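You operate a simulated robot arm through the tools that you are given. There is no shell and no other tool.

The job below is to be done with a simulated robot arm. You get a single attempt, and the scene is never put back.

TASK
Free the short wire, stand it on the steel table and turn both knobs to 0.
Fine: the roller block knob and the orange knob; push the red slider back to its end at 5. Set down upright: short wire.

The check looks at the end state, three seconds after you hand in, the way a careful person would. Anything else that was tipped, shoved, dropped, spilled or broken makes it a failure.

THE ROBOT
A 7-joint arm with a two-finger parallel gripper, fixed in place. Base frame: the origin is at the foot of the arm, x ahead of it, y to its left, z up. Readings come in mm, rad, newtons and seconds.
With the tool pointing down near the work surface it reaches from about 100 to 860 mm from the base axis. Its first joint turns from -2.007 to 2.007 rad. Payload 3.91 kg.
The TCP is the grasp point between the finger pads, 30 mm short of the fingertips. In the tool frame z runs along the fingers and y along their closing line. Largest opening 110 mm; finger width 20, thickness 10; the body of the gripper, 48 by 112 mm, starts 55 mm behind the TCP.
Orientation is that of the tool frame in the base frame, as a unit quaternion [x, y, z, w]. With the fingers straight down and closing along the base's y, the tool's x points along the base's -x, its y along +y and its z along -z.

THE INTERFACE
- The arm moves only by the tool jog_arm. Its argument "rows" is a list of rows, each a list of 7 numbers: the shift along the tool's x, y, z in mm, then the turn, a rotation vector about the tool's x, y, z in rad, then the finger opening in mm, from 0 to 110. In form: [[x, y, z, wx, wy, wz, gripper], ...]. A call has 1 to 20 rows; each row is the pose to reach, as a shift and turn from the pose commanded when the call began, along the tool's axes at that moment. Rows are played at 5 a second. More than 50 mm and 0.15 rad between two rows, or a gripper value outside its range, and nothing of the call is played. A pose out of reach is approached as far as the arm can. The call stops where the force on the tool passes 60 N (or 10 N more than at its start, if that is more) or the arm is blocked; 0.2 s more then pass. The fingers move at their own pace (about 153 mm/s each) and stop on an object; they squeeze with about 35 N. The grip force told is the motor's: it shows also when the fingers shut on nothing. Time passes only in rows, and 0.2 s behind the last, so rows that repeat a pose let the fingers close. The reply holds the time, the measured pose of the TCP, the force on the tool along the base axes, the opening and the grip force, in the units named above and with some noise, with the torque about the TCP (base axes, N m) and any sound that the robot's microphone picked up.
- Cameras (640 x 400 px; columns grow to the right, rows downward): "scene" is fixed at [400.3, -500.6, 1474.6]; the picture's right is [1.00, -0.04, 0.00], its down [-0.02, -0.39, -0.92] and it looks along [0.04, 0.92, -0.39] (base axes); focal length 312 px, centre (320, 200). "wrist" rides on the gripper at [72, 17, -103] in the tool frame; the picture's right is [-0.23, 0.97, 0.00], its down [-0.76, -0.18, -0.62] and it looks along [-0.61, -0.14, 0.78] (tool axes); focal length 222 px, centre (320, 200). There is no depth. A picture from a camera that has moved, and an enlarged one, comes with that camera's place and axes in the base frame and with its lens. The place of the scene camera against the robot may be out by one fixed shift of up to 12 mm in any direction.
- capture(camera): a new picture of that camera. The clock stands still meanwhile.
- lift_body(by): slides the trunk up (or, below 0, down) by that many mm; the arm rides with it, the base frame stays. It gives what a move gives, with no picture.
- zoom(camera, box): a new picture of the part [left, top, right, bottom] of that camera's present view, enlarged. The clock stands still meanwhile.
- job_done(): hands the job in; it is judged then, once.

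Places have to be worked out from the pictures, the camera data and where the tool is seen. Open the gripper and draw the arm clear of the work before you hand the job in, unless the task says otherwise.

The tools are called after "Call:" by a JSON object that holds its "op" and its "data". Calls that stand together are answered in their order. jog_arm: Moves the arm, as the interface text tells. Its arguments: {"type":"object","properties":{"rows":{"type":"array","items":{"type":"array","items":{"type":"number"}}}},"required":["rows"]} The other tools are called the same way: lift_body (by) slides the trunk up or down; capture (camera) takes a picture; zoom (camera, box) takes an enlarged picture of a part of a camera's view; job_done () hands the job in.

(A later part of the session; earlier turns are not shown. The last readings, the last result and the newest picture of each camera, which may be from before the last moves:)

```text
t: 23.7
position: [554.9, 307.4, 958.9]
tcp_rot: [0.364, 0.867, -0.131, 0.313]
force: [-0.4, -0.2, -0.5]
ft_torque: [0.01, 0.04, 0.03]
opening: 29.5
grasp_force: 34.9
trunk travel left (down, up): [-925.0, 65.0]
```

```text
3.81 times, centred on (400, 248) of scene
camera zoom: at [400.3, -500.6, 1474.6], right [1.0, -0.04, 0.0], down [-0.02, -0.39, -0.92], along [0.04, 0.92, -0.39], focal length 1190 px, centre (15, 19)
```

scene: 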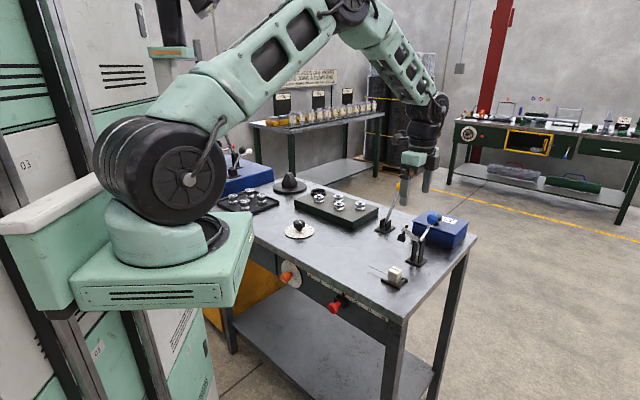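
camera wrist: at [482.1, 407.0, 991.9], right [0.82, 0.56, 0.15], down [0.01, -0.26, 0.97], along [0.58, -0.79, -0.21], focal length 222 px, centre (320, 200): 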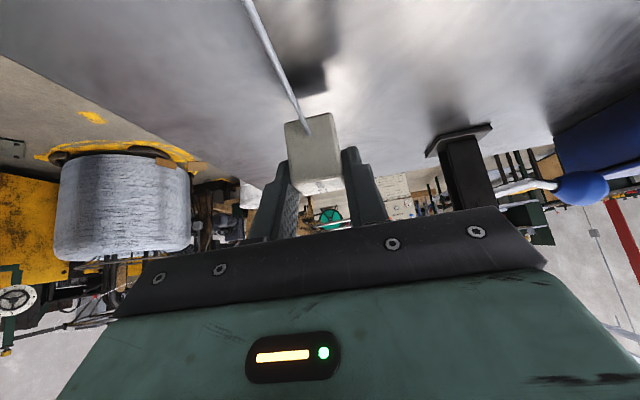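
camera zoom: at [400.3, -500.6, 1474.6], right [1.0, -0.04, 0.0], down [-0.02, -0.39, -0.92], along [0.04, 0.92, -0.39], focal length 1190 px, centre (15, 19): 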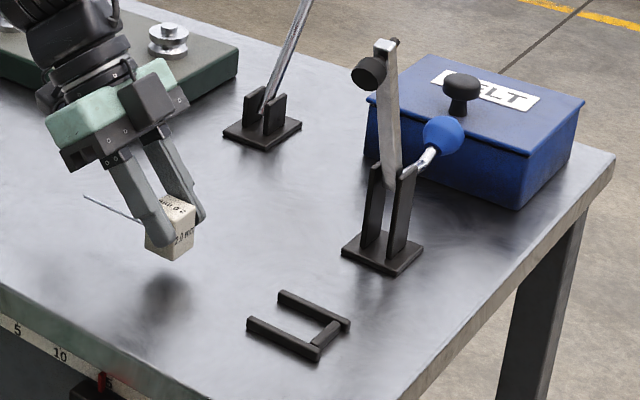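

The nest is empty, the block is upright in the grip and the clamp now stands fully open. I lower it over the clear table area.

Call:
{"op": "jog_arm", "data": {"rows": [[3.2, 0, 3.8, 0, 0, 0, 15], [6.4, 0, 7.7, 0, 0, 0, 15], [9, 0, 10.8, 0, 0, 0, 15], [9.6, 0, 11.5, 0, 0, 0, 15], [9.6, 0, 11.5, 0, 0, 0, 15]]}}

Call:
{"op": "zoom", "data": {"camera": "scene", "box": [340, 220, 400, 270]}}

Call:
{"op": "zoom", "data": {"camera": "wrist", "box": [220, 0, 420, 220]}}

```text
t: 24.9
position: [553.4, 307.7, 944.2]
tcp_rot: [0.362, 0.868, -0.13, 0.314]
force: [-0.2, -0.2, -0.5]
ft_torque: [0.01, -0.01, 0.03]
opening: 29.3
grasp_force: 35.4
trunk travel left (down, up): [-925.0, 65.0]
```

```text
8.00 times, centred on (370, 245) of scene
camera zoom: at [400.3, -500.6, 1474.6], right [1.0, -0.04, 0.0], down [-0.02, -0.39, -0.92], along [0.04, 0.92, -0.39], focal length 2499 px, centre (-80, -160)
```

zoom: 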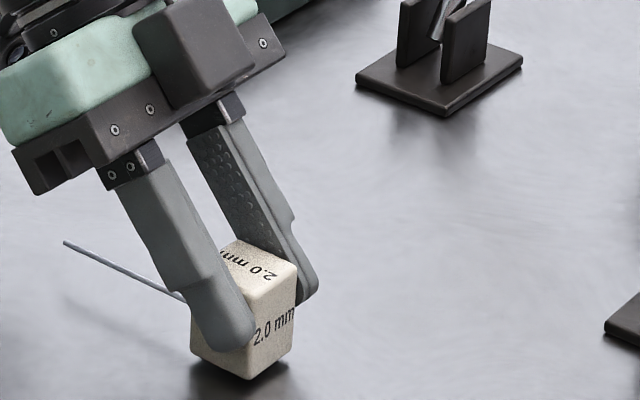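

```text
1.82 times, centred on (320, 110) of wrist
camera zoom: at [482.2, 407.3, 977.4], right [0.82, 0.56, 0.15], down [0.01, -0.26, 0.97], along [0.58, -0.79, -0.21], focal length 404 px, centre (320, 364)
```

zoom: 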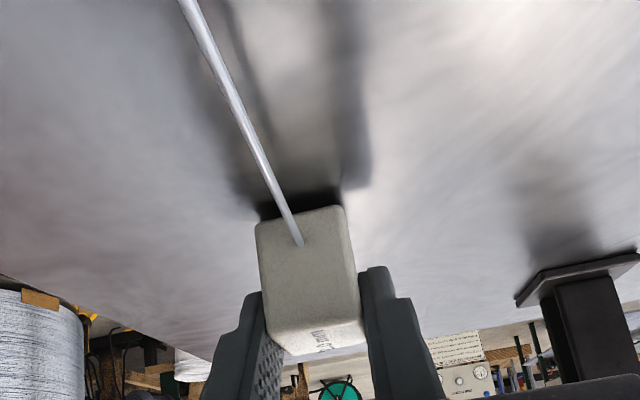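

It is just above the steel with no contact force yet, so I go down in half-millimetre steps.

Call:
{"op": "jog_arm", "data": {"rows": [[0.3, 0, 0.4, 0, 0, 0, 15], [0.65, 0, 0.77, 0, 0, 0, 15], [0.65, 0, 0.77, 0, 0, 0, 15]]}}

Call:
{"op": "jog_arm", "data": {"rows": [[0.3, 0, 0.4, 0, 0, 0, 15], [0.65, 0, 0.77, 0, 0, 0, 15], [0.65, 0, 0.77, 0, 0, 0, 15]]}}

```text
t: 25.7
position: [555.7, 308.3, 944.6]
tcp_rot: [0.363, 0.868, -0.13, 0.314]
force: [-0.9, 0.7, -0.7]
ft_torque: [0.0, 0.0, -0.05]
opening: 29.2
grasp_force: 35.2
trunk travel left (down, up): [-925.0, 65.0]
```

```text
t: 26.5
position: [554.8, 308.1, 942.1]
tcp_rot: [0.362, 0.868, -0.13, 0.314]
force: [0.1, 0.1, -1.5]
ft_torque: [-0.01, -0.02, -0.04]
opening: 29.4
grasp_force: 34.9
trunk travel left (down, up): [-925.0, 65.0]
```

Force is still within noise; I continue down gently.

Call:
{"op": "jog_arm", "data": {"rows": [[0.32, 0, 0.38, 0, 0, 0, 15], [0.32, 0, 0.38, 0, 0, 0, 15]]}}

Call:
{"op": "jog_arm", "data": {"rows": [[0.32, 0, 0.38, 0, 0, 0, 15], [0.32, 0, 0.38, 0, 0, 0, 15]]}}

Call:
{"op": "zoom", "data": {"camera": "scene", "box": [340, 220, 400, 270]}}

```text
t: 27.1
position: [555.0, 308.0, 942.2]
tcp_rot: [0.363, 0.868, -0.13, 0.314]
force: [0.9, 1.1, 1.8]
ft_torque: [0.05, 0.0, -0.01]
opening: 29.2
grasp_force: 35.6
trunk travel left (down, up): [-925.0, 65.0]
```

```text
t: 27.7
position: [555.6, 307.5, 941.9]
tcp_rot: [0.363, 0.868, -0.131, 0.313]
force: [-1.0, 0.3, 7.6]
ft_torque: [-0.02, -0.04, -0.02]
opening: 29.1
grasp_force: 35.4
trunk travel left (down, up): [-925.0, 65.0]
```

```text
8.00 times, centred on (370, 245) of scene
camera zoom: at [400.3, -500.6, 1474.6], right [1.0, -0.04, 0.0], down [-0.02, -0.39, -0.92], along [0.04, 0.92, -0.39], focal length 2499 px, centre (-80, -160)
```

zoom: 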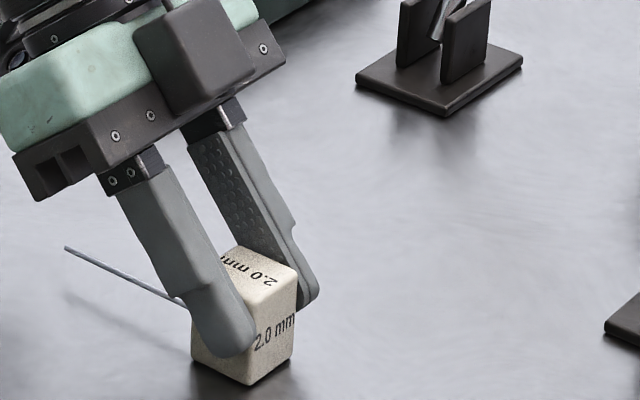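

Contact at 7.6 N: the block stands on the steel. I open the fingers and back out along the tool axis.

Call:
{"op": "jog_arm", "data": {"rows": [[0, 0, 0, 0, 0, 0, 34], [0, 0, 0, 0, 0, 0, 45], [0, 0, 0, 0, 0, 0, 60], [0, 0, 0, 0, 0, 0, 70], [0, 0, -15, 0, 0, 0, 70], [0, 0, -40, 0, 0, 0, 70], [0, 0, -80, 0, 0, 0, 70], [0, 0, -120, 0, 0, 0, 70]]}}

Call:
{"op": "zoom", "data": {"camera": "scene", "box": [330, 195, 470, 300]}}

Call:
{"op": "capture", "data": {"camera": "wrist"}}

```text
t: 29.5
position: [499.8, 361.7, 1035.3]
tcp_rot: [0.363, 0.868, -0.13, 0.313]
force: [0.3, 0.0, -1.0]
ft_torque: [-0.03, 0.02, 0.01]
opening: 69.8
grasp_force: 0.1
trunk travel left (down, up): [-925.0, 65.0]
```

```text
3.81 times, centred on (400, 248) of scene
camera zoom: at [400.3, -500.6, 1474.6], right [1.0, -0.04, 0.0], down [-0.02, -0.39, -0.92], along [0.04, 0.92, -0.39], focal length 1190 px, centre (15, 19)
```

zoom: 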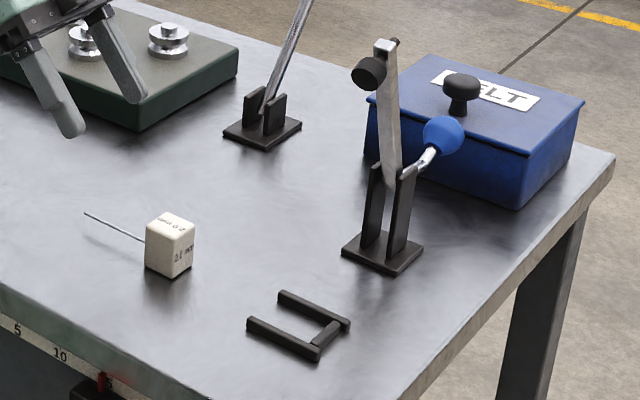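

```text
taken
camera wrist: at [427.8, 461.7, 1068.3], right [0.82, 0.56, 0.15], down [0.01, -0.26, 0.97], along [0.58, -0.79, -0.21], focal length 222 px, centre (320, 200)
```

wrist: 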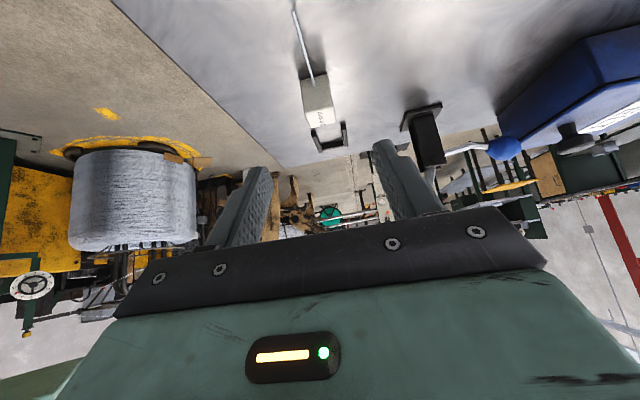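

The wire block stands upright and released. Next is the black dial knob near (371, 526): I straighten the tool and move over for a close view of the dial.

Call:
{"op": "jog_arm", "data": {"rows": [[-6, 0, -8, 0, 0.14, 0, 90], [-12.8, 0, -15.4, 0, 0.28, 0, 110], [-12.8, 0, -15.4, 0, 0.42, 0, 110], [-12.8, 0, -15.4, 0, 0.56, 0, 110], [-12.8, 0, -15.4, 0, 0.698, 0, 110]]}}

Call:
{"op": "jog_arm", "data": {"rows": [[45, 6, 0, 0, 0, 0, 110], [90, 12, 5, 0, 0, 0, 110], [135, 18, 10, 0, 0, 0, 110], [180, 25, 15, 0, 0, 0, 110], [225, 30, 25, 0, 0, 0, 110], [265, 36, 35, 0, 0, 0, 110], [306, 42, 45, 0, 0, 0, 110]]}}

Call:
{"op": "capture", "data": {"camera": "wrist"}}

Call:
{"op": "capture", "data": {"camera": "scene"}}

```text
t: 30.7
position: [499.6, 362.8, 1053.1]
tcp_rot: [0.385, 0.923, 0.003, -0.002]
force: [-0.4, 0.3, -0.9]
ft_torque: [-0.01, -0.03, 0.0]
opening: 110.2
grasp_force: 0.1
trunk travel left (down, up): [-925.0, 65.0]
```

```text
t: 32.3
position: [308.5, 584.5, 1013.9]
tcp_rot: [0.386, 0.922, -0.001, -0.003]
force: [1.7, 0.4, 0.2]
ft_torque: [0.03, 0.09, 0.01]
opening: 109.9
grasp_force: 0.1
out of reach, approached as far as the arm can: row 7
trunk travel left (down, up): [-925.0, 65.0]
```

```text
taken
camera wrist: at [271.4, 649.2, 1116.7], right [0.85, 0.52, 0.0], down [0.41, -0.67, 0.62], along [0.32, -0.53, -0.78], focal length 222 px, centre (320, 200)
```

wrist: 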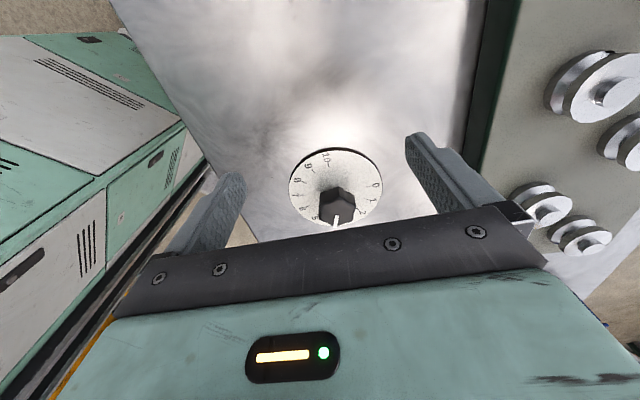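

```text
taken
```

scene: 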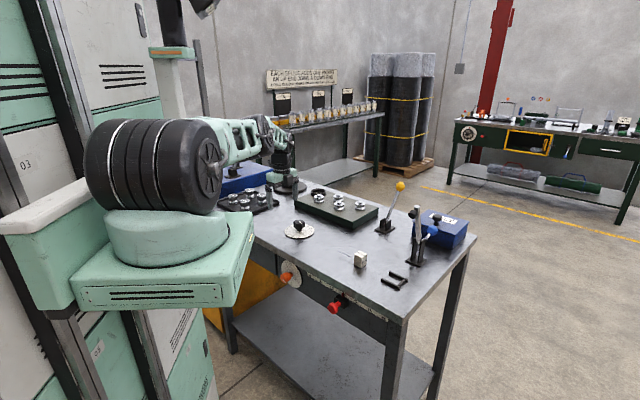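

The last row was at the arm's limit in this roll, so I turn back to a more natural one (tool x along -X) with the dial in better view.

Call:
{"op": "jog_arm", "data": {"rows": [[-2, -8, 0, 0, 0, -0.131, 110], [-4, -15, 0, 0, 0, -0.262, 110], [-6, -22, 0, 0, 0, -0.393, 110], [-8, -30, 4, 0, 0, -0.524, 110], [-10, -37, 8, 0, 0, -0.654, 110], [-10.9, -44.4, 10, 0, 0, -0.785, 110]]}}

Call:
{"op": "capture", "data": {"camera": "wrist"}}

Call:
{"op": "zoom", "data": {"camera": "wrist", "box": [240, 80, 420, 220]}}

```text
t: 33.7
position: [282.9, 547.9, 1003.0]
tcp_rot: [0.002, 1.0, 0.003, -0.002]
force: [0.6, 0.5, -0.1]
ft_torque: [0.04, 0.01, 0.03]
opening: 109.9
grasp_force: 0.1
trunk travel left (down, up): [-925.0, 65.0]
```

```text
taken
camera wrist: at [212.6, 564.6, 1107.1], right [0.23, 0.97, 0.0], down [0.76, -0.18, 0.62], along [0.6, -0.14, -0.78], focal length 222 px, centre (320, 200)
```

wrist: 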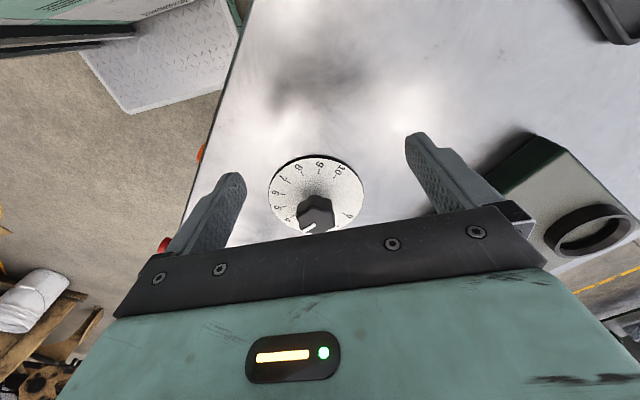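

```text
2.86 times, centred on (330, 150) of wrist
camera zoom: at [212.6, 564.6, 1107.1], right [0.23, 0.97, 0.0], down [0.76, -0.18, 0.62], along [0.6, -0.14, -0.78], focal length 635 px, centre (291, 343)
```

zoom: 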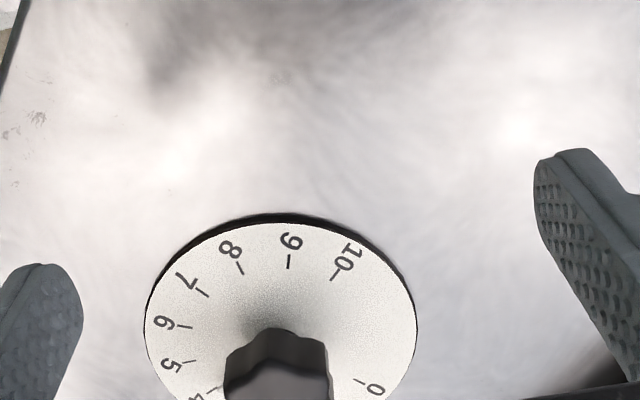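

The dial is partly hidden by the palm; I shift back and up so the whole dial is visible.

Call:
{"op": "jog_arm", "data": {"rows": [[30, 0, -20, 0, 0, 0, 110], [60, 0, -40, 0, 0, 0, 110]]}}

Call:
{"op": "zoom", "data": {"camera": "wrist", "box": [240, 60, 400, 200]}}

Call:
{"op": "zoom", "data": {"camera": "scene", "box": [275, 210, 325, 245]}}

```text
t: 34.3
position: [224.9, 547.4, 1042.9]
tcp_rot: [0.004, 1.0, 0.001, -0.002]
force: [-0.5, 0.3, 0.7]
ft_torque: [0.02, 0.06, 0.0]
opening: 109.8
grasp_force: 0.1
trunk travel left (down, up): [-925.0, 65.0]
```

```text
2.86 times, centred on (320, 130) of wrist
camera zoom: at [154.6, 564.7, 1147.1], right [0.23, 0.97, 0.0], down [0.76, -0.19, 0.62], along [0.6, -0.14, -0.78], focal length 635 px, centre (320, 400)
```

zoom: 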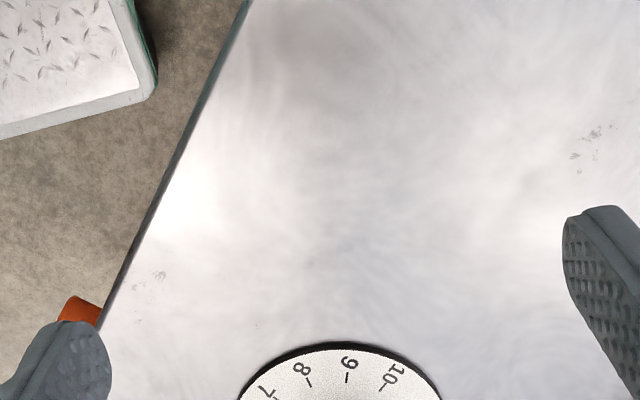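

```text
11.43 times, centred on (300, 228) of scene
camera zoom: at [400.3, -500.6, 1474.6], right [1.0, -0.04, 0.0], down [-0.02, -0.39, -0.92], along [0.04, 0.92, -0.39], focal length 3570 px, centre (549, -114)
```

zoom: 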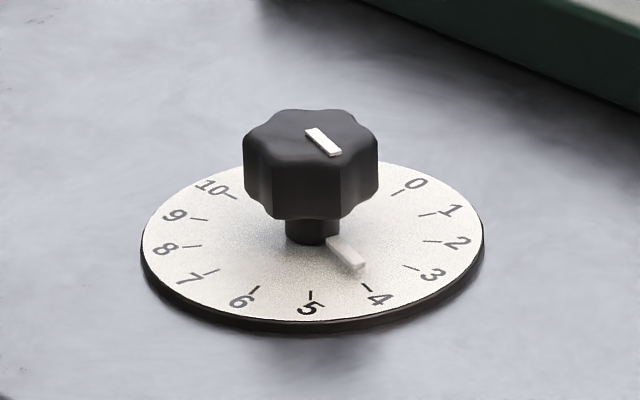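

I went the wrong way; image-up points toward -x, so I move forward instead.

Call:
{"op": "jog_arm", "data": {"rows": [[-45, 0, -10, 0, 0, 0, 110], [-90, 0, -17, 0, 0, 0, 110], [-120, 0, -17, 0, 0, 0, 110]]}}

Call:
{"op": "zoom", "data": {"camera": "wrist", "box": [250, 80, 370, 190]}}

Call:
{"op": "capture", "data": {"camera": "wrist"}}

```text
t: 35.1
position: [345.1, 545.0, 1061.0]
tcp_rot: [0.003, 1.0, 0.001, -0.002]
force: [0.0, 0.1, -1.0]
ft_torque: [0.0, 0.03, 0.01]
opening: 109.9
grasp_force: 0.1
trunk travel left (down, up): [-925.0, 65.0]
```

```text
3.64 times, centred on (310, 135) of wrist
camera zoom: at [274.5, 562.9, 1164.6], right [0.23, 0.97, 0.0], down [0.76, -0.19, 0.62], along [0.6, -0.14, -0.78], focal length 808 px, centre (356, 436)
```

zoom: 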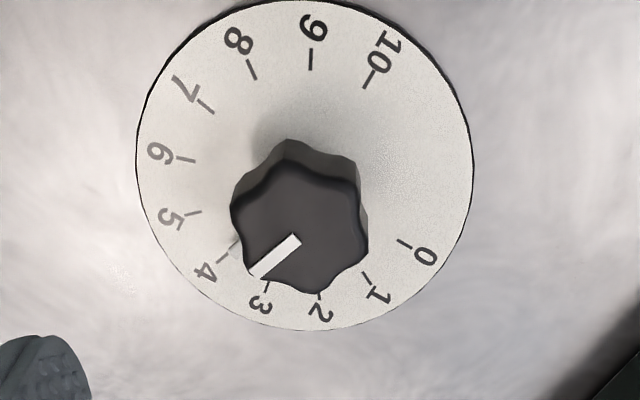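

```text
taken
camera wrist: at [274.5, 562.9, 1164.6], right [0.23, 0.97, 0.0], down [0.76, -0.19, 0.62], along [0.6, -0.14, -0.78], focal length 222 px, centre (320, 200)
```

wrist: 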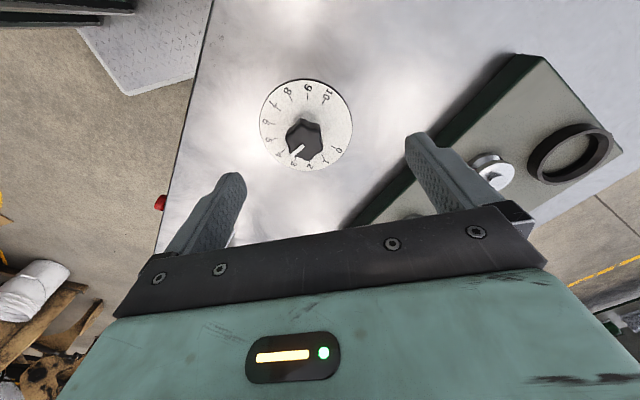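

The dial resolves well: its 0 mark points along world azimuth 45° with 27° per unit, and the knob (centre ≈ (372, 524), top ≈ z 938) reads about 4. It needs about 107° counter-clockwise seen from above. I come down over it.

Call:
{"op": "jog_arm", "data": {"rows": [[-14, -10, 0, 0, 0, 0, 90], [-27, -20.5, 0, 0, 0, 0, 80], [-27, -20.5, 40, 0, 0, 0, 70], [-27, -20.5, 80, 0, 0, 0, 70], [-27, -20.5, 105, 0, 0, 0, 70], [-27, -20.5, 119, 0, 0, 0, 70], [-27, -20.5, 119, 0, 0, 0, 70]]}}

Call:
{"op": "zoom", "data": {"camera": "scene", "box": [265, 195, 335, 245]}}

Call:
{"op": "capture", "data": {"camera": "wrist"}}

```text
t: 36.7
position: [370.2, 526.9, 940.0]
tcp_rot: [0.004, 1.0, 0.003, -0.002]
force: [-0.5, -0.7, -0.1]
ft_torque: [0.01, 0.01, 0.0]
opening: 70.1
grasp_force: 0.0
trunk travel left (down, up): [-925.0, 65.0]
```

```text
8.00 times, centred on (300, 220) of scene
camera zoom: at [400.3, -500.6, 1474.6], right [1.0, -0.04, 0.0], down [-0.02, -0.39, -0.92], along [0.04, 0.92, -0.39], focal length 2499 px, centre (480, 40)
```

zoom: 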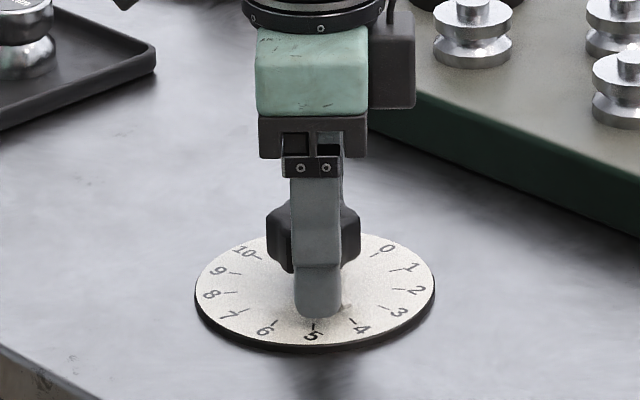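

```text
taken
camera wrist: at [299.4, 544.0, 1042.8], right [0.23, 0.97, 0.0], down [0.76, -0.19, 0.62], along [0.6, -0.14, -0.78], focal length 222 px, centre (320, 200)
```

wrist: 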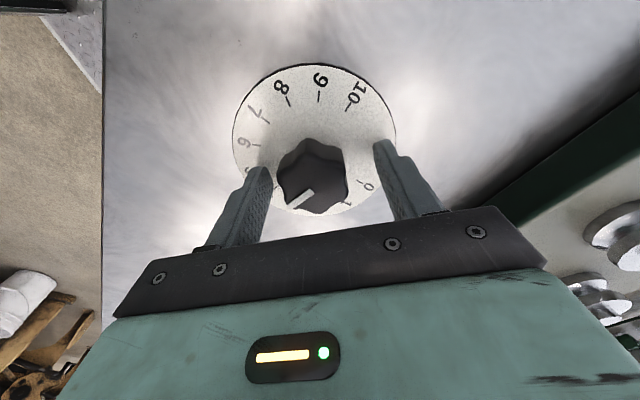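

The knob sits slightly off the finger centre line, so I zoom to measure the offset before closing.

Call:
{"op": "zoom", "data": {"camera": "wrist", "box": [220, 60, 420, 240]}}

```text
2.22 times, centred on (320, 150) of wrist
camera zoom: at [299.4, 544.0, 1042.8], right [0.23, 0.97, 0.0], down [0.76, -0.19, 0.62], along [0.6, -0.14, -0.78], focal length 494 px, centre (320, 311)
```

zoom: 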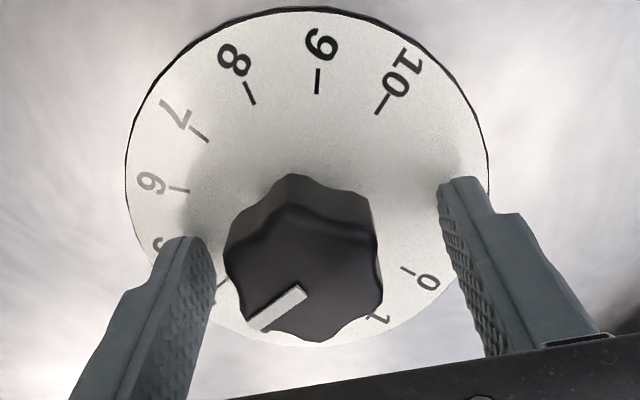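

The knob centre is at (369, 523.6), so I shift the hand about 3 mm and close on it.

Call:
{"op": "jog_arm", "data": {"rows": [[1.3, -3.3, 0, 0, 0, 0, 70], [1.3, -3.3, 0, 0, 0, 0, 50], [1.3, -3.3, 0, 0, 0, 0, 40], [1.3, -3.3, 0, 0, 0, 0, 30], [1.3, -3.3, 0, 0, 0, 0, 20], [1.3, -3.3, 0, 0, 0, 0, 20]]}}

Call:
{"op": "zoom", "data": {"camera": "wrist", "box": [220, 60, 420, 240]}}

```text
t: 38.1
position: [370.0, 523.7, 940.2]
tcp_rot: [0.004, 1.0, 0.002, -0.003]
force: [-0.2, -0.3, 0.4]
ft_torque: [0.08, 0.03, -0.01]
opening: 39.1
grasp_force: 45.1
trunk travel left (down, up): [-925.0, 65.0]
```

```text
2.22 times, centred on (320, 150) of wrist
camera zoom: at [298.4, 540.7, 1043.3], right [0.23, 0.97, 0.0], down [0.76, -0.19, 0.62], along [0.6, -0.14, -0.78], focal length 494 px, centre (320, 311)
```

zoom: 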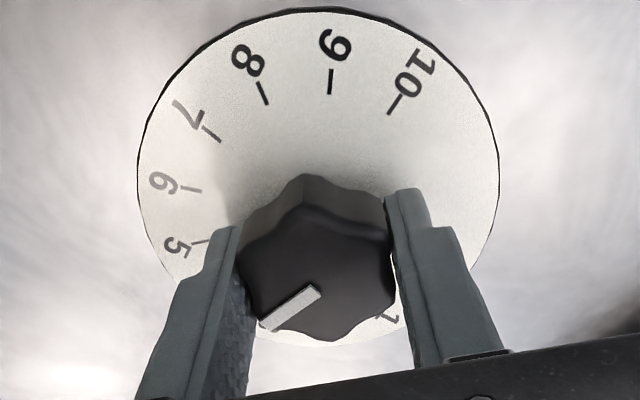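

The knob is held centrally at 39 mm with no side load. I turn it counter-clockwise (negative about the tool axis) by 100° first, then check.

Call:
{"op": "jog_arm", "data": {"rows": [[0, 0, 0, 0, 0, -0.117, 20], [0, 0, 0, 0, 0, -0.233, 20], [0, 0, 0, 0, 0, -0.35, 20], [0, 0, 0, 0, 0, -0.467, 20], [0, 0, 0, 0, 0, -0.583, 20], [0, 0, 0, 0, 0, -0.7, 20], [0, 0, 0, 0, 0, -0.817, 20], [0, 0, 0, 0, 0, -0.933, 20], [0, 0, 0, 0, 0, -1.05, 20], [0, 0, 0, 0, 0, -1.167, 20], [0, 0, 0, 0, 0, -1.283, 20], [0, 0, 0, 0, 0, -1.4, 20], [0, 0, 0, 0, 0, -1.517, 20], [0, 0, 0, 0, 0, -1.633, 20], [0, 0, 0, 0, 0, -1.75, 20], [0, 0, 0, 0, 0, -1.75, 20]]}}

Call:
{"op": "capture", "data": {"camera": "wrist"}}

Call:
{"op": "zoom", "data": {"camera": "scene", "box": [265, 195, 335, 245]}}

```text
t: 41.5
position: [368.4, 524.1, 940.7]
tcp_rot: [0.766, -0.643, -0.004, -0.001]
force: [-23.4, 21.0, -12.4]
ft_torque: [0.47, 0.33, 0.01]
opening: 39.3
grasp_force: 44.7
trunk travel left (down, up): [-925.0, 65.0]
```

```text
taken
camera wrist: at [365.3, 449.6, 1043.7], right [-1.0, 0.05, 0.0], down [0.04, 0.78, 0.63], along [0.03, 0.63, -0.78], focal length 222 px, centre (320, 200)
```

wrist: 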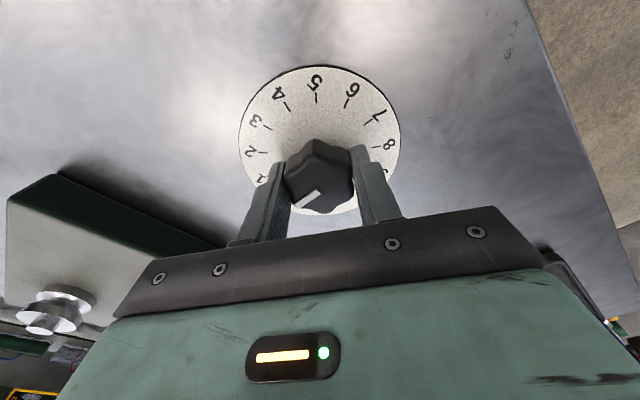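

```text
8.00 times, centred on (300, 220) of scene
camera zoom: at [400.3, -500.6, 1474.6], right [1.0, -0.04, 0.0], down [-0.02, -0.39, -0.92], along [0.04, 0.92, -0.39], focal length 2499 px, centre (480, 40)
```

zoom: 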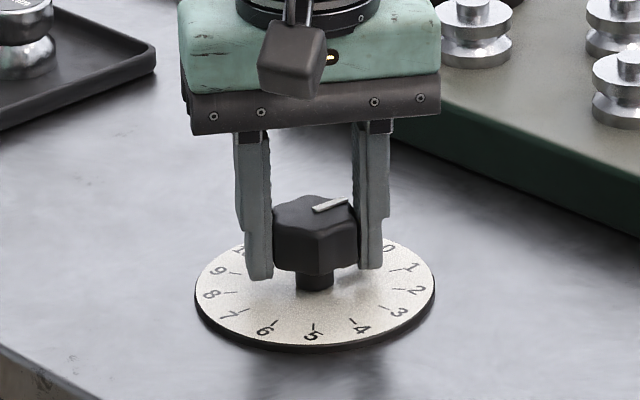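

The knob followed. I zoom to read its present angle.

Call:
{"op": "zoom", "data": {"camera": "wrist", "box": [220, 50, 420, 230]}}

Call:
{"op": "zoom", "data": {"camera": "scene", "box": [285, 210, 325, 240]}}

```text
2.22 times, centred on (320, 140) of wrist
camera zoom: at [365.3, 449.6, 1043.7], right [-1.0, 0.05, 0.0], down [0.04, 0.78, 0.63], along [0.03, 0.63, -0.78], focal length 494 px, centre (320, 333)
```

zoom: 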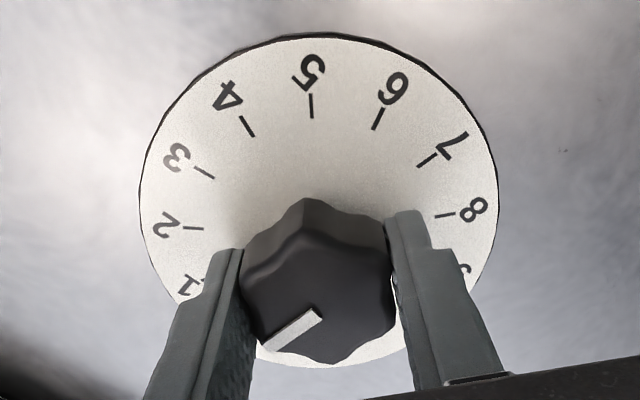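

```text
13.33 times, centred on (305, 225) of scene
camera zoom: at [400.3, -500.6, 1474.6], right [1.0, -0.04, 0.0], down [-0.02, -0.39, -0.92], along [0.04, 0.92, -0.39], focal length 4165 px, centre (520, -133)
```

zoom: 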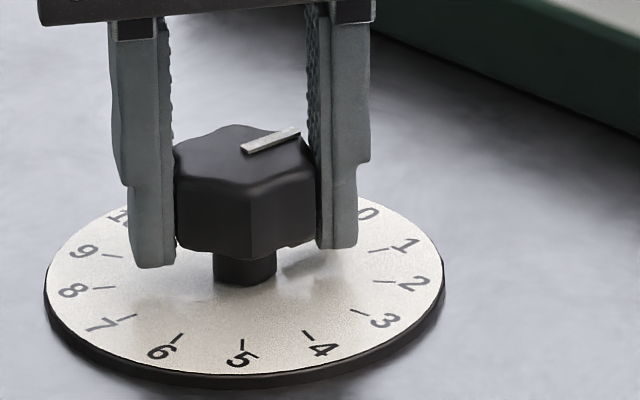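

The strip now points to about 35° azimuth against the 0 mark at 45°, so I turn another 9.5°.

Call:
{"op": "jog_arm", "data": {"rows": [[0, 0, 0, 0, 0, -0.083, 20], [0, 0, 0, 0, 0, -0.166, 20], [0, 0, 0, 0, 0, -0.166, 20]]}}

Call:
{"op": "jog_arm", "data": {"rows": [[0, 0, 0, 0, 0, 0, 42], [0, 0, 0, 0, 0, 0, 55], [0, 0, 0, 0, 0, 0, 70], [0, 0, -30, 0, 0, 0, 80], [0, 0, -70, 0, 0, 0, 90], [0, 0, -110, 0, 0, 0, 110]]}}

Call:
{"op": "zoom", "data": {"camera": "scene", "box": [280, 210, 320, 245]}}

Call:
{"op": "capture", "data": {"camera": "wrist"}}

```text
t: 42.3
position: [367.5, 521.7, 942.2]
tcp_rot: [0.816, -0.578, -0.002, 0.001]
force: [-22.2, 5.7, 0.4]
ft_torque: [-0.52, 0.42, -0.32]
opening: 39.4
grasp_force: 44.4
trunk travel left (down, up): [-925.0, 65.0]
```

```text
t: 43.7
position: [370.4, 521.9, 1050.4]
tcp_rot: [0.816, -0.578, -0.002, -0.001]
force: [0.9, -0.5, -0.1]
ft_torque: [-0.05, 0.02, 0.03]
opening: 109.9
grasp_force: 0.1
trunk travel left (down, up): [-925.0, 65.0]
```

```text
11.43 times, centred on (300, 228) of scene
camera zoom: at [400.3, -500.6, 1474.6], right [1.0, -0.04, 0.0], down [-0.02, -0.39, -0.92], along [0.04, 0.92, -0.39], focal length 3570 px, centre (549, -114)
```

zoom: 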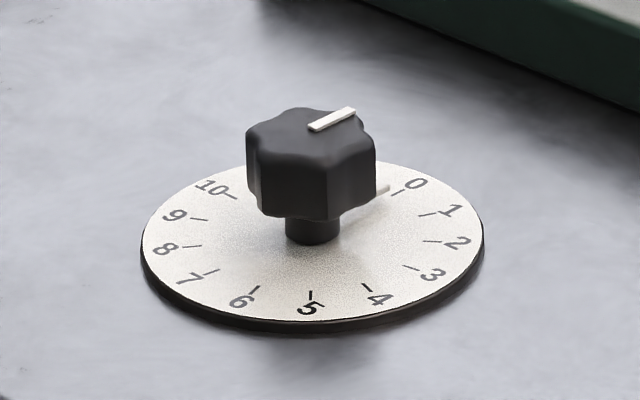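

```text
taken
camera wrist: at [379.2, 447.7, 1152.7], right [-0.99, -0.11, 0.0], down [-0.08, 0.78, 0.63], along [-0.07, 0.62, -0.78], focal length 222 px, centre (320, 200)
```

wrist: 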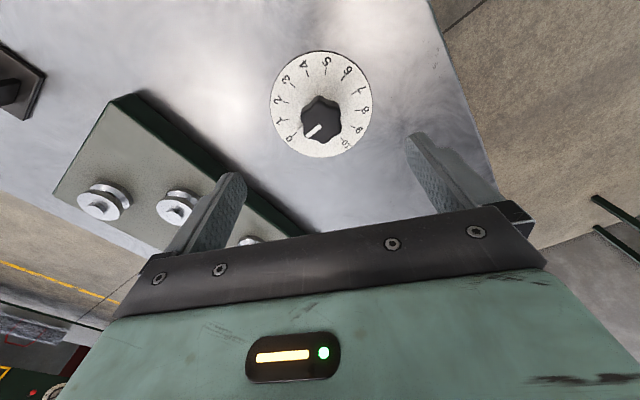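

Call:
{"op": "zoom", "data": {"camera": "wrist", "box": [260, 40, 380, 165]}}

Call:
{"op": "zoom", "data": {"camera": "scene", "box": [295, 218, 320, 238]}}

```text
3.20 times, centred on (320, 102) of wrist
camera zoom: at [379.2, 447.7, 1152.7], right [-0.99, -0.11, 0.0], down [-0.08, 0.78, 0.63], along [-0.07, 0.62, -0.78], focal length 711 px, centre (320, 512)
```

zoom: 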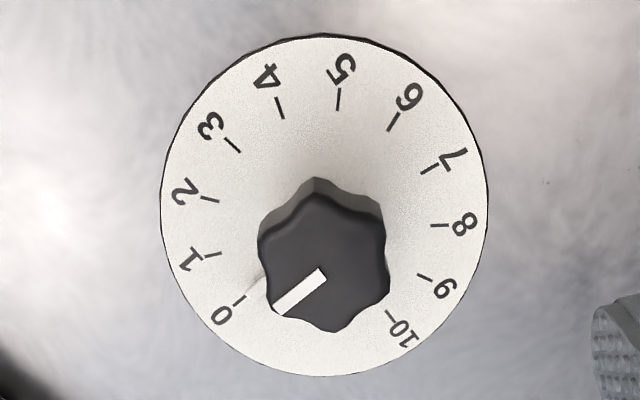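

```text
16.00 times, centred on (308, 228) of scene
camera zoom: at [400.3, -500.6, 1474.6], right [1.0, -0.04, 0.0], down [-0.02, -0.39, -0.92], along [0.04, 0.92, -0.39], focal length 4998 px, centre (520, -248)
```

zoom: 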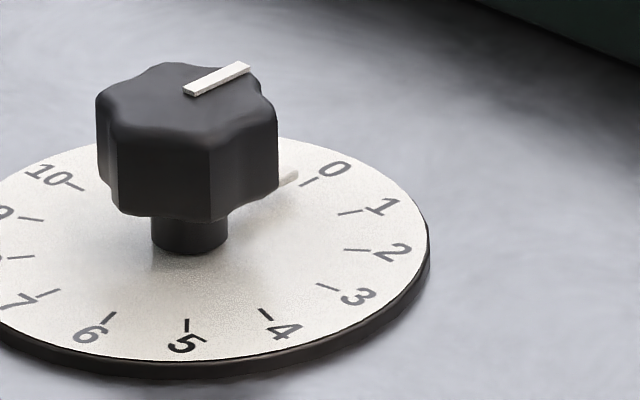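

In this view the ticks fit a circle centred (368.7, 524.2) with 0 at exactly 45.0°. I zoom tighter on the strip and the lower pointer to check the residual angle.

Call:
{"op": "zoom", "data": {"camera": "wrist", "box": [290, 100, 340, 145]}}

Call:
{"op": "zoom", "data": {"camera": "scene", "box": [304, 216, 316, 226]}}

```text
8.89 times, centred on (315, 122) of wrist
camera zoom: at [379.2, 447.7, 1152.7], right [-0.99, -0.11, 0.0], down [-0.08, 0.78, 0.63], along [-0.07, 0.62, -0.78], focal length 1974 px, centre (364, 889)
```

zoom: 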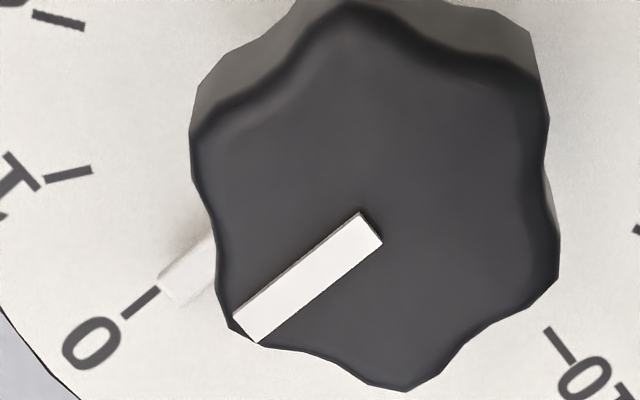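

```text
16.00 times, centred on (310, 221) of scene
camera zoom: at [400.3, -500.6, 1474.6], right [1.0, -0.04, 0.0], down [-0.02, -0.39, -0.92], along [0.04, 0.92, -0.39], focal length 4998 px, centre (480, -136)
```

zoom: 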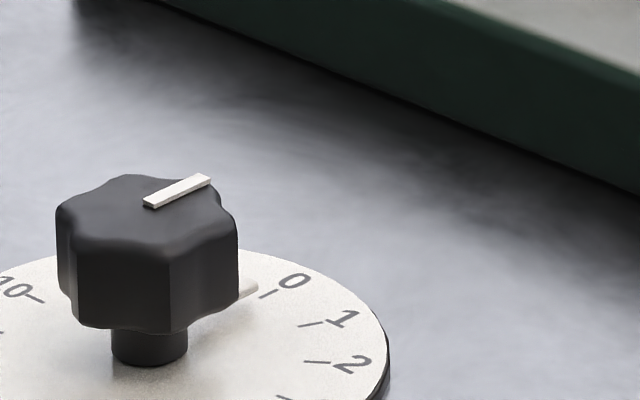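

The dial knob is within about half a degree of 0. Next are the orange knob and the slider on the table's front, so I check the room between robot and table.

Call:
{"op": "zoom", "data": {"camera": "scene", "box": [0, 150, 400, 400]}}

Call:
{"op": "zoom", "data": {"camera": "wrist", "box": [0, 0, 640, 400]}}

```text
1.60 times, centred on (200, 275) of scene
camera zoom: at [400.3, -500.6, 1474.6], right [1.0, -0.04, 0.0], down [-0.02, -0.39, -0.92], along [0.04, 0.92, -0.39], focal length 500 px, centre (512, 80)
```

zoom: 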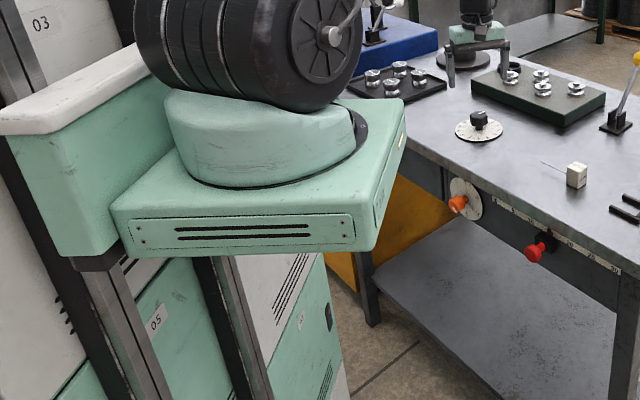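

```text
1.00 times, centred on (320, 200) of wrist (not enlarged: the box is as wide or as high as the picture)
camera zoom: at [379.2, 447.7, 1152.7], right [-0.99, -0.11, 0.0], down [-0.08, 0.78, 0.63], along [-0.07, 0.62, -0.78], focal length 222 px, centre (320, 200)
```

zoom: 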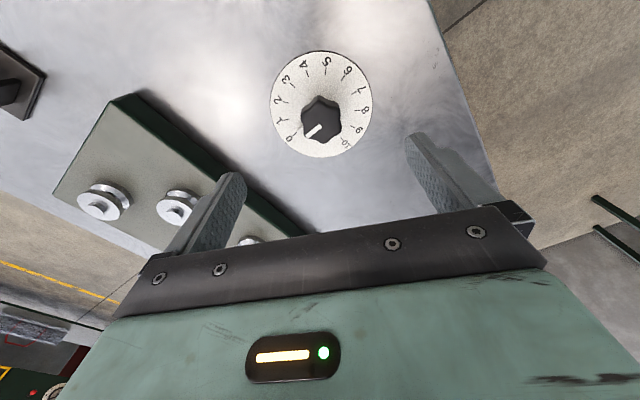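

The arm sits near (87, 137) on its bracket, and the front face is at e2≈515–530. I move out in front of the table edge, tool vertical and facing the table, to look down at the orange knob.

Call:
{"op": "jog_arm", "data": {"rows": [[15, 15, 0, 0, 0, 0.14, 110], [30, 29, 0, 0, 0, 0.281, 90], [46, 44, 0, 0, 0, 0.4215, 70], [61, 59, 0, 0, 0, 0.562, 60], [76, 74, 0, 0, 0, 0.7025, 60], [91, 88, 0, 0, 0, 0.843, 60], [106, 103, 0, 0, 0, 0.9835, 60], [121.7, 118, 0, 0, 0, 1.124, 60]]}}

Call:
{"op": "capture", "data": {"camera": "wrist"}}

Call:
{"op": "capture", "data": {"camera": "scene"}}

```text
t: 45.7
position: [327.2, 356.2, 1042.0]
tcp_rot: [-0.357, 0.934, -0.004, -0.005]
force: [0.3, 0.6, 0.4]
ft_torque: [0.01, 0.05, 0.06]
opening: 60.3
grasp_force: 0.1
trunk travel left (down, up): [-925.0, 65.0]
stopped in row 8: the arm was blocked; the commanded pose is now the measured one
```

```text
taken
camera wrist: at [262.4, 322.8, 1145.8], right [-0.48, 0.88, -0.01], down [0.69, 0.38, 0.62], along [0.54, 0.29, -0.79], focal length 222 px, centre (320, 200)
```

wrist: 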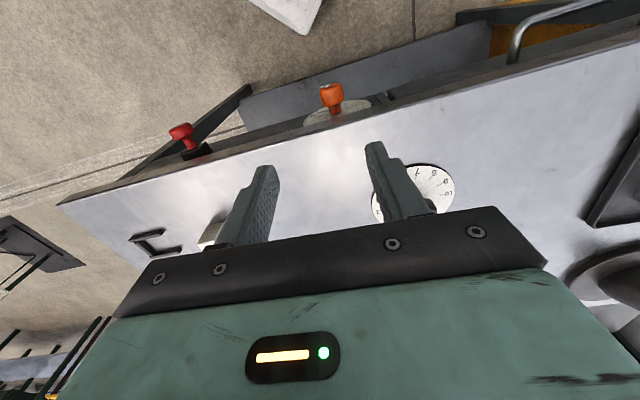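

```text
taken
```

scene: 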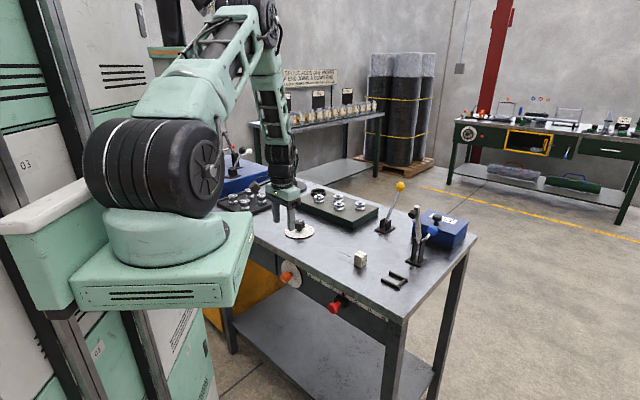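

The arm blocked at its tightest fold, so raising the trunk should help. First I take a zoom of the orange knob and red slider from here.

Call:
{"op": "zoom", "data": {"camera": "wrist", "box": [290, 70, 390, 140]}}

Call:
{"op": "zoom", "data": {"camera": "wrist", "box": [150, 100, 310, 180]}}

Call:
{"op": "lift_body", "data": {"by": 60}}

```text
5.71 times, centred on (340, 105) of wrist
camera zoom: at [262.4, 322.8, 1145.8], right [-0.48, 0.88, -0.01], down [0.69, 0.38, 0.62], along [0.54, 0.29, -0.79], focal length 1269 px, centre (206, 743)
```

zoom: 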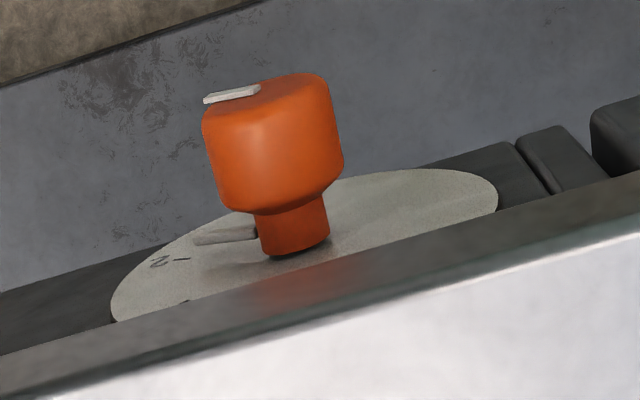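

```text
4.00 times, centred on (230, 140) of wrist
camera zoom: at [262.4, 322.8, 1145.8], right [-0.48, 0.88, -0.01], down [0.69, 0.38, 0.62], along [0.54, 0.29, -0.79], focal length 888 px, centre (680, 440)
```

zoom: 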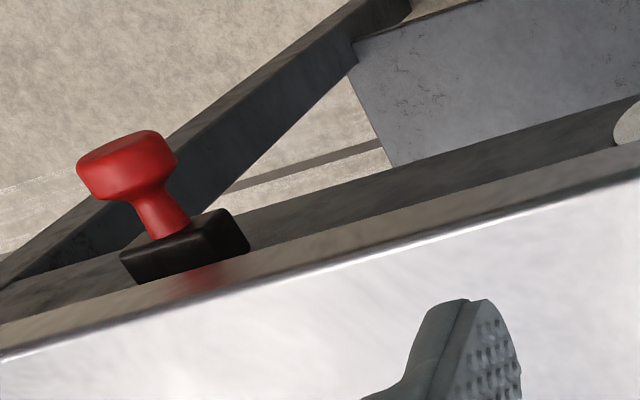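

```text
t: 46.7
position: [326.2, 356.7, 1102.6]
tcp_rot: [-0.357, 0.934, -0.002, -0.005]
force: [0.1, -0.7, 0.2]
ft_torque: [0.01, 0.01, -0.02]
opening: 59.9
grasp_force: 0.1
trunk travel left (down, up): [-985.0, 5.0]
```

The orange knob's axis is at about e1=36, z≈801 with its cap protruding to e2≈482, about 32 mm beyond the table edge. With the trunk up 60 mm I descend in front of the edge, still well clear of it.

Call:
{"op": "jog_arm", "data": {"rows": [[0, 0, 30, 0, 0, -0.02, 60], [5, 0, 60, 0, 0, -0.04, 60], [12, 0, 80, 0, 0, -0.056, 60], [20, -1, 100, 0, 0, -0.056, 60]]}}

Call:
{"op": "capture", "data": {"camera": "scene"}}

```text
t: 47.7
position: [308.8, 343.8, 1004.2]
tcp_rot: [-0.383, 0.924, -0.002, -0.003]
force: [-0.2, -0.4, -0.4]
ft_torque: [0.01, 0.0, 0.0]
opening: 59.8
grasp_force: 0.0
trunk travel left (down, up): [-985.0, 5.0]
```

```text
taken
```

scene: 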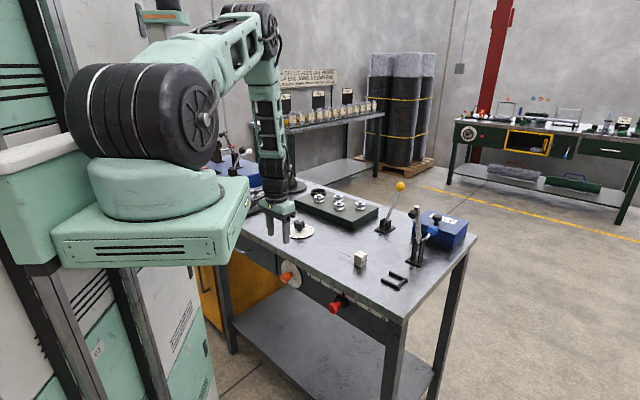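

That pose is reachable. I go lower to bring the knob into close view.

Call:
{"op": "jog_arm", "data": {"rows": [[0, 0, 40, 0, 0, 0, 60], [0, 0, 80, 0, 0, 0, 60], [0, 0, 115, 0, 0, 0, 60]]}}

Call:
{"op": "capture", "data": {"camera": "wrist"}}

Call:
{"op": "capture", "data": {"camera": "scene"}}

```text
t: 48.5
position: [309.2, 342.2, 890.2]
tcp_rot: [-0.384, 0.924, -0.003, -0.003]
force: [-1.0, 0.5, -0.6]
ft_torque: [-0.01, -0.02, -0.01]
opening: 59.9
grasp_force: 0.1
trunk travel left (down, up): [-985.0, 5.0]
```

```text
taken
camera wrist: at [248.5, 303.0, 993.9], right [-0.53, 0.85, 0.0], down [0.67, 0.42, 0.62], along [0.53, 0.33, -0.79], focal length 222 px, centre (320, 200)
```

wrist: 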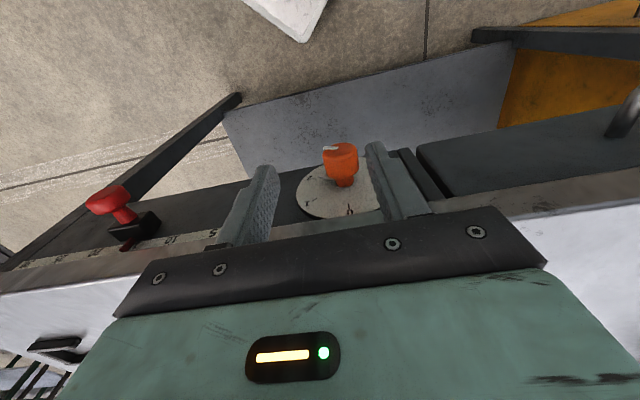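

```text
taken
```

scene: 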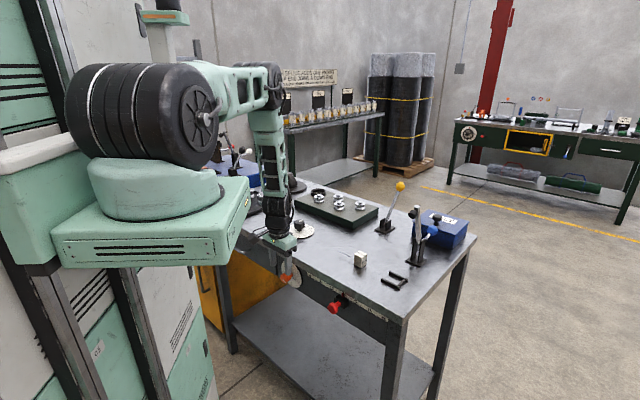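

The knob sits nearly between the fingers in plan view. I zoom on the knob and the slider scale.

Call:
{"op": "zoom", "data": {"camera": "wrist", "box": [285, 130, 395, 225]}}

Call:
{"op": "zoom", "data": {"camera": "wrist", "box": [0, 170, 260, 290]}}

Call:
{"op": "zoom", "data": {"camera": "scene", "box": [260, 235, 330, 295]}}

```text
4.21 times, centred on (340, 178) of wrist
camera zoom: at [248.5, 303.0, 993.9], right [-0.53, 0.85, 0.0], down [0.67, 0.42, 0.62], along [0.53, 0.33, -0.79], focal length 935 px, centre (236, 295)
```

zoom: 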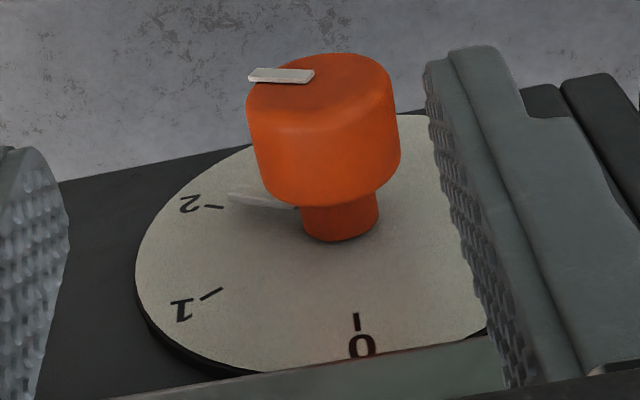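

```text
2.46 times, centred on (130, 230) of wrist
camera zoom: at [248.5, 303.0, 993.9], right [-0.53, 0.85, 0.0], down [0.67, 0.42, 0.62], along [0.53, 0.33, -0.79], focal length 547 px, centre (788, 126)
```

zoom: 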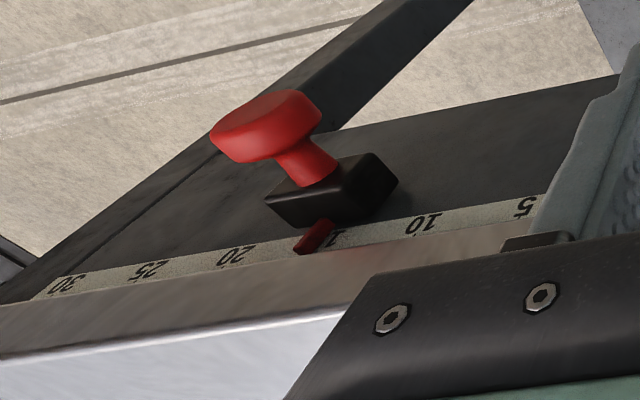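

```text
6.67 times, centred on (295, 265) of scene
camera zoom: at [400.3, -500.6, 1474.6], right [1.0, -0.04, 0.0], down [-0.02, -0.39, -0.92], along [0.04, 0.92, -0.39], focal length 2082 px, centre (487, -233)
```

zoom: 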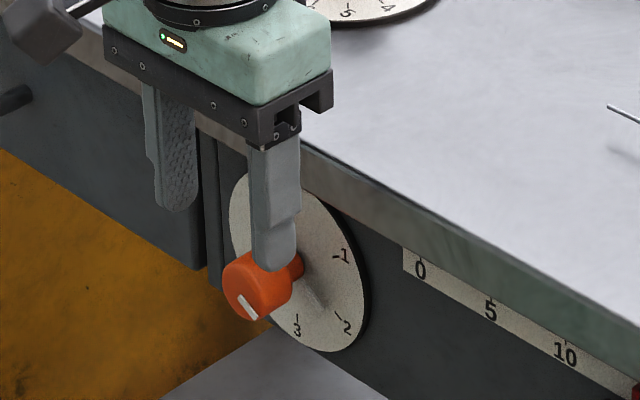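

The knob axis reads e1≈34, z≈801, cap from e2≈483 to 508, and its pointer is just past 2. I'll grip the cap with the tool pitched 25° and swing the hand around the knob's axis, first pitching and then leaning the hand to the right.

Call:
{"op": "jog_arm", "data": {"rows": [[0, 0, 0, 0, -0.11, 0, 60], [0, 0, 0, 0, -0.22, 0, 60], [0, 0, 0, 0, -0.33, 0, 60], [0, 0, 0, 0, -0.436, 0, 60]]}}

Call:
{"op": "jog_arm", "data": {"rows": [[2, -6, 5, -0.132, 0, 0.0615, 62], [5, -12, 12, -0.264, 0, 0.123, 62], [9, -18, 20, -0.3955, 0, 0.1845, 62], [13, -25, 28, -0.527, 0, 0.246, 62], [17, -32, 36, -0.659, 0, 0.3075, 62], [20.3, -38, 43.5, -0.791, 0, 0.369, 62]]}}

Call:
{"op": "capture", "data": {"camera": "wrist"}}

Call:
{"op": "capture", "data": {"camera": "scene"}}

```text
t: 49.5
position: [316.0, 343.5, 891.6]
tcp_rot: [-0.369, 0.905, 0.082, 0.197]
force: [-0.1, -0.1, -0.3]
ft_torque: [0.01, 0.02, 0.01]
opening: 59.8
grasp_force: 0.1
trunk travel left (down, up): [-985.0, 5.0]
```

```text
t: 50.9
position: [335.8, 316.4, 842.6]
tcp_rot: [-0.253, 0.854, 0.455, 0.02]
force: [-0.7, 0.2, -0.2]
ft_torque: [-0.01, -0.02, -0.03]
opening: 62.1
grasp_force: 0.1
trunk travel left (down, up): [-985.0, 5.0]
```

```text
taken
camera wrist: at [286.8, 212.5, 895.9], right [-0.24, 0.54, 0.81], down [0.87, -0.26, 0.43], along [0.44, 0.8, -0.41], focal length 222 px, centre (320, 200)
```

wrist: 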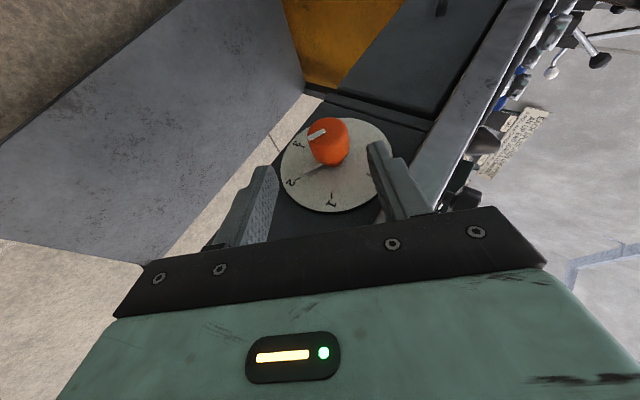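

```text
taken
```

scene: 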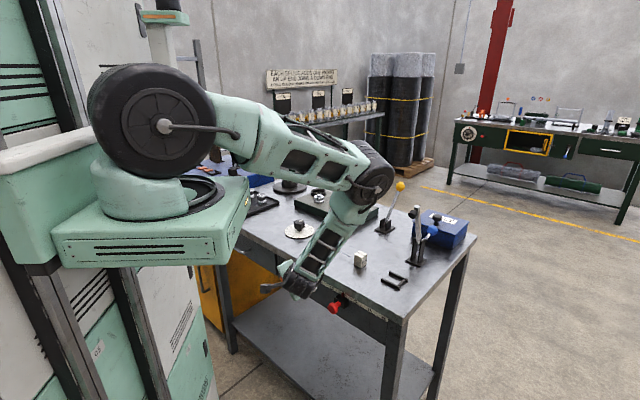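

The arm has swung its elbow out to the right over the table. I check its clearance to the block and table edge before going on.

Call:
{"op": "zoom", "data": {"camera": "scene", "box": [250, 150, 410, 320]}}

Call:
{"op": "zoom", "data": {"camera": "wrist", "box": [250, 90, 420, 230]}}

```text
2.35 times, centred on (330, 235) of scene
camera zoom: at [400.3, -500.6, 1474.6], right [1.0, -0.04, 0.0], down [-0.02, -0.39, -0.92], along [0.04, 0.92, -0.39], focal length 735 px, centre (296, 118)
```

zoom: 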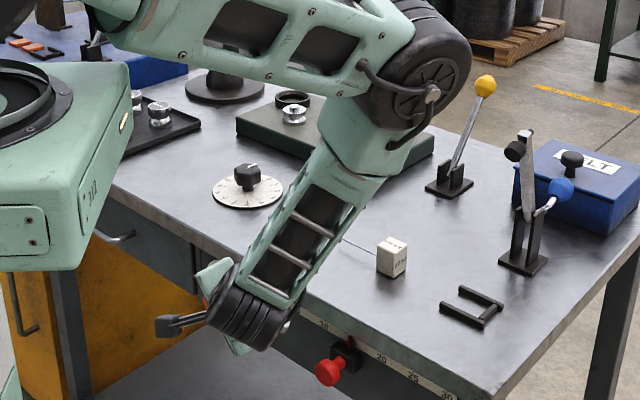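

```text
2.86 times, centred on (335, 160) of wrist
camera zoom: at [286.8, 212.5, 895.9], right [-0.24, 0.54, 0.81], down [0.87, -0.26, 0.43], along [0.44, 0.8, -0.41], focal length 635 px, centre (277, 314)
```

zoom: 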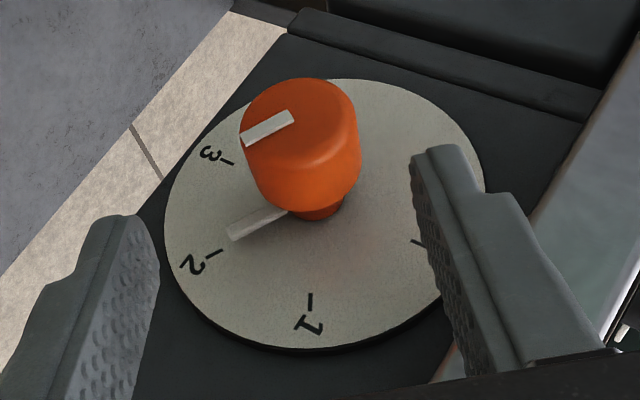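

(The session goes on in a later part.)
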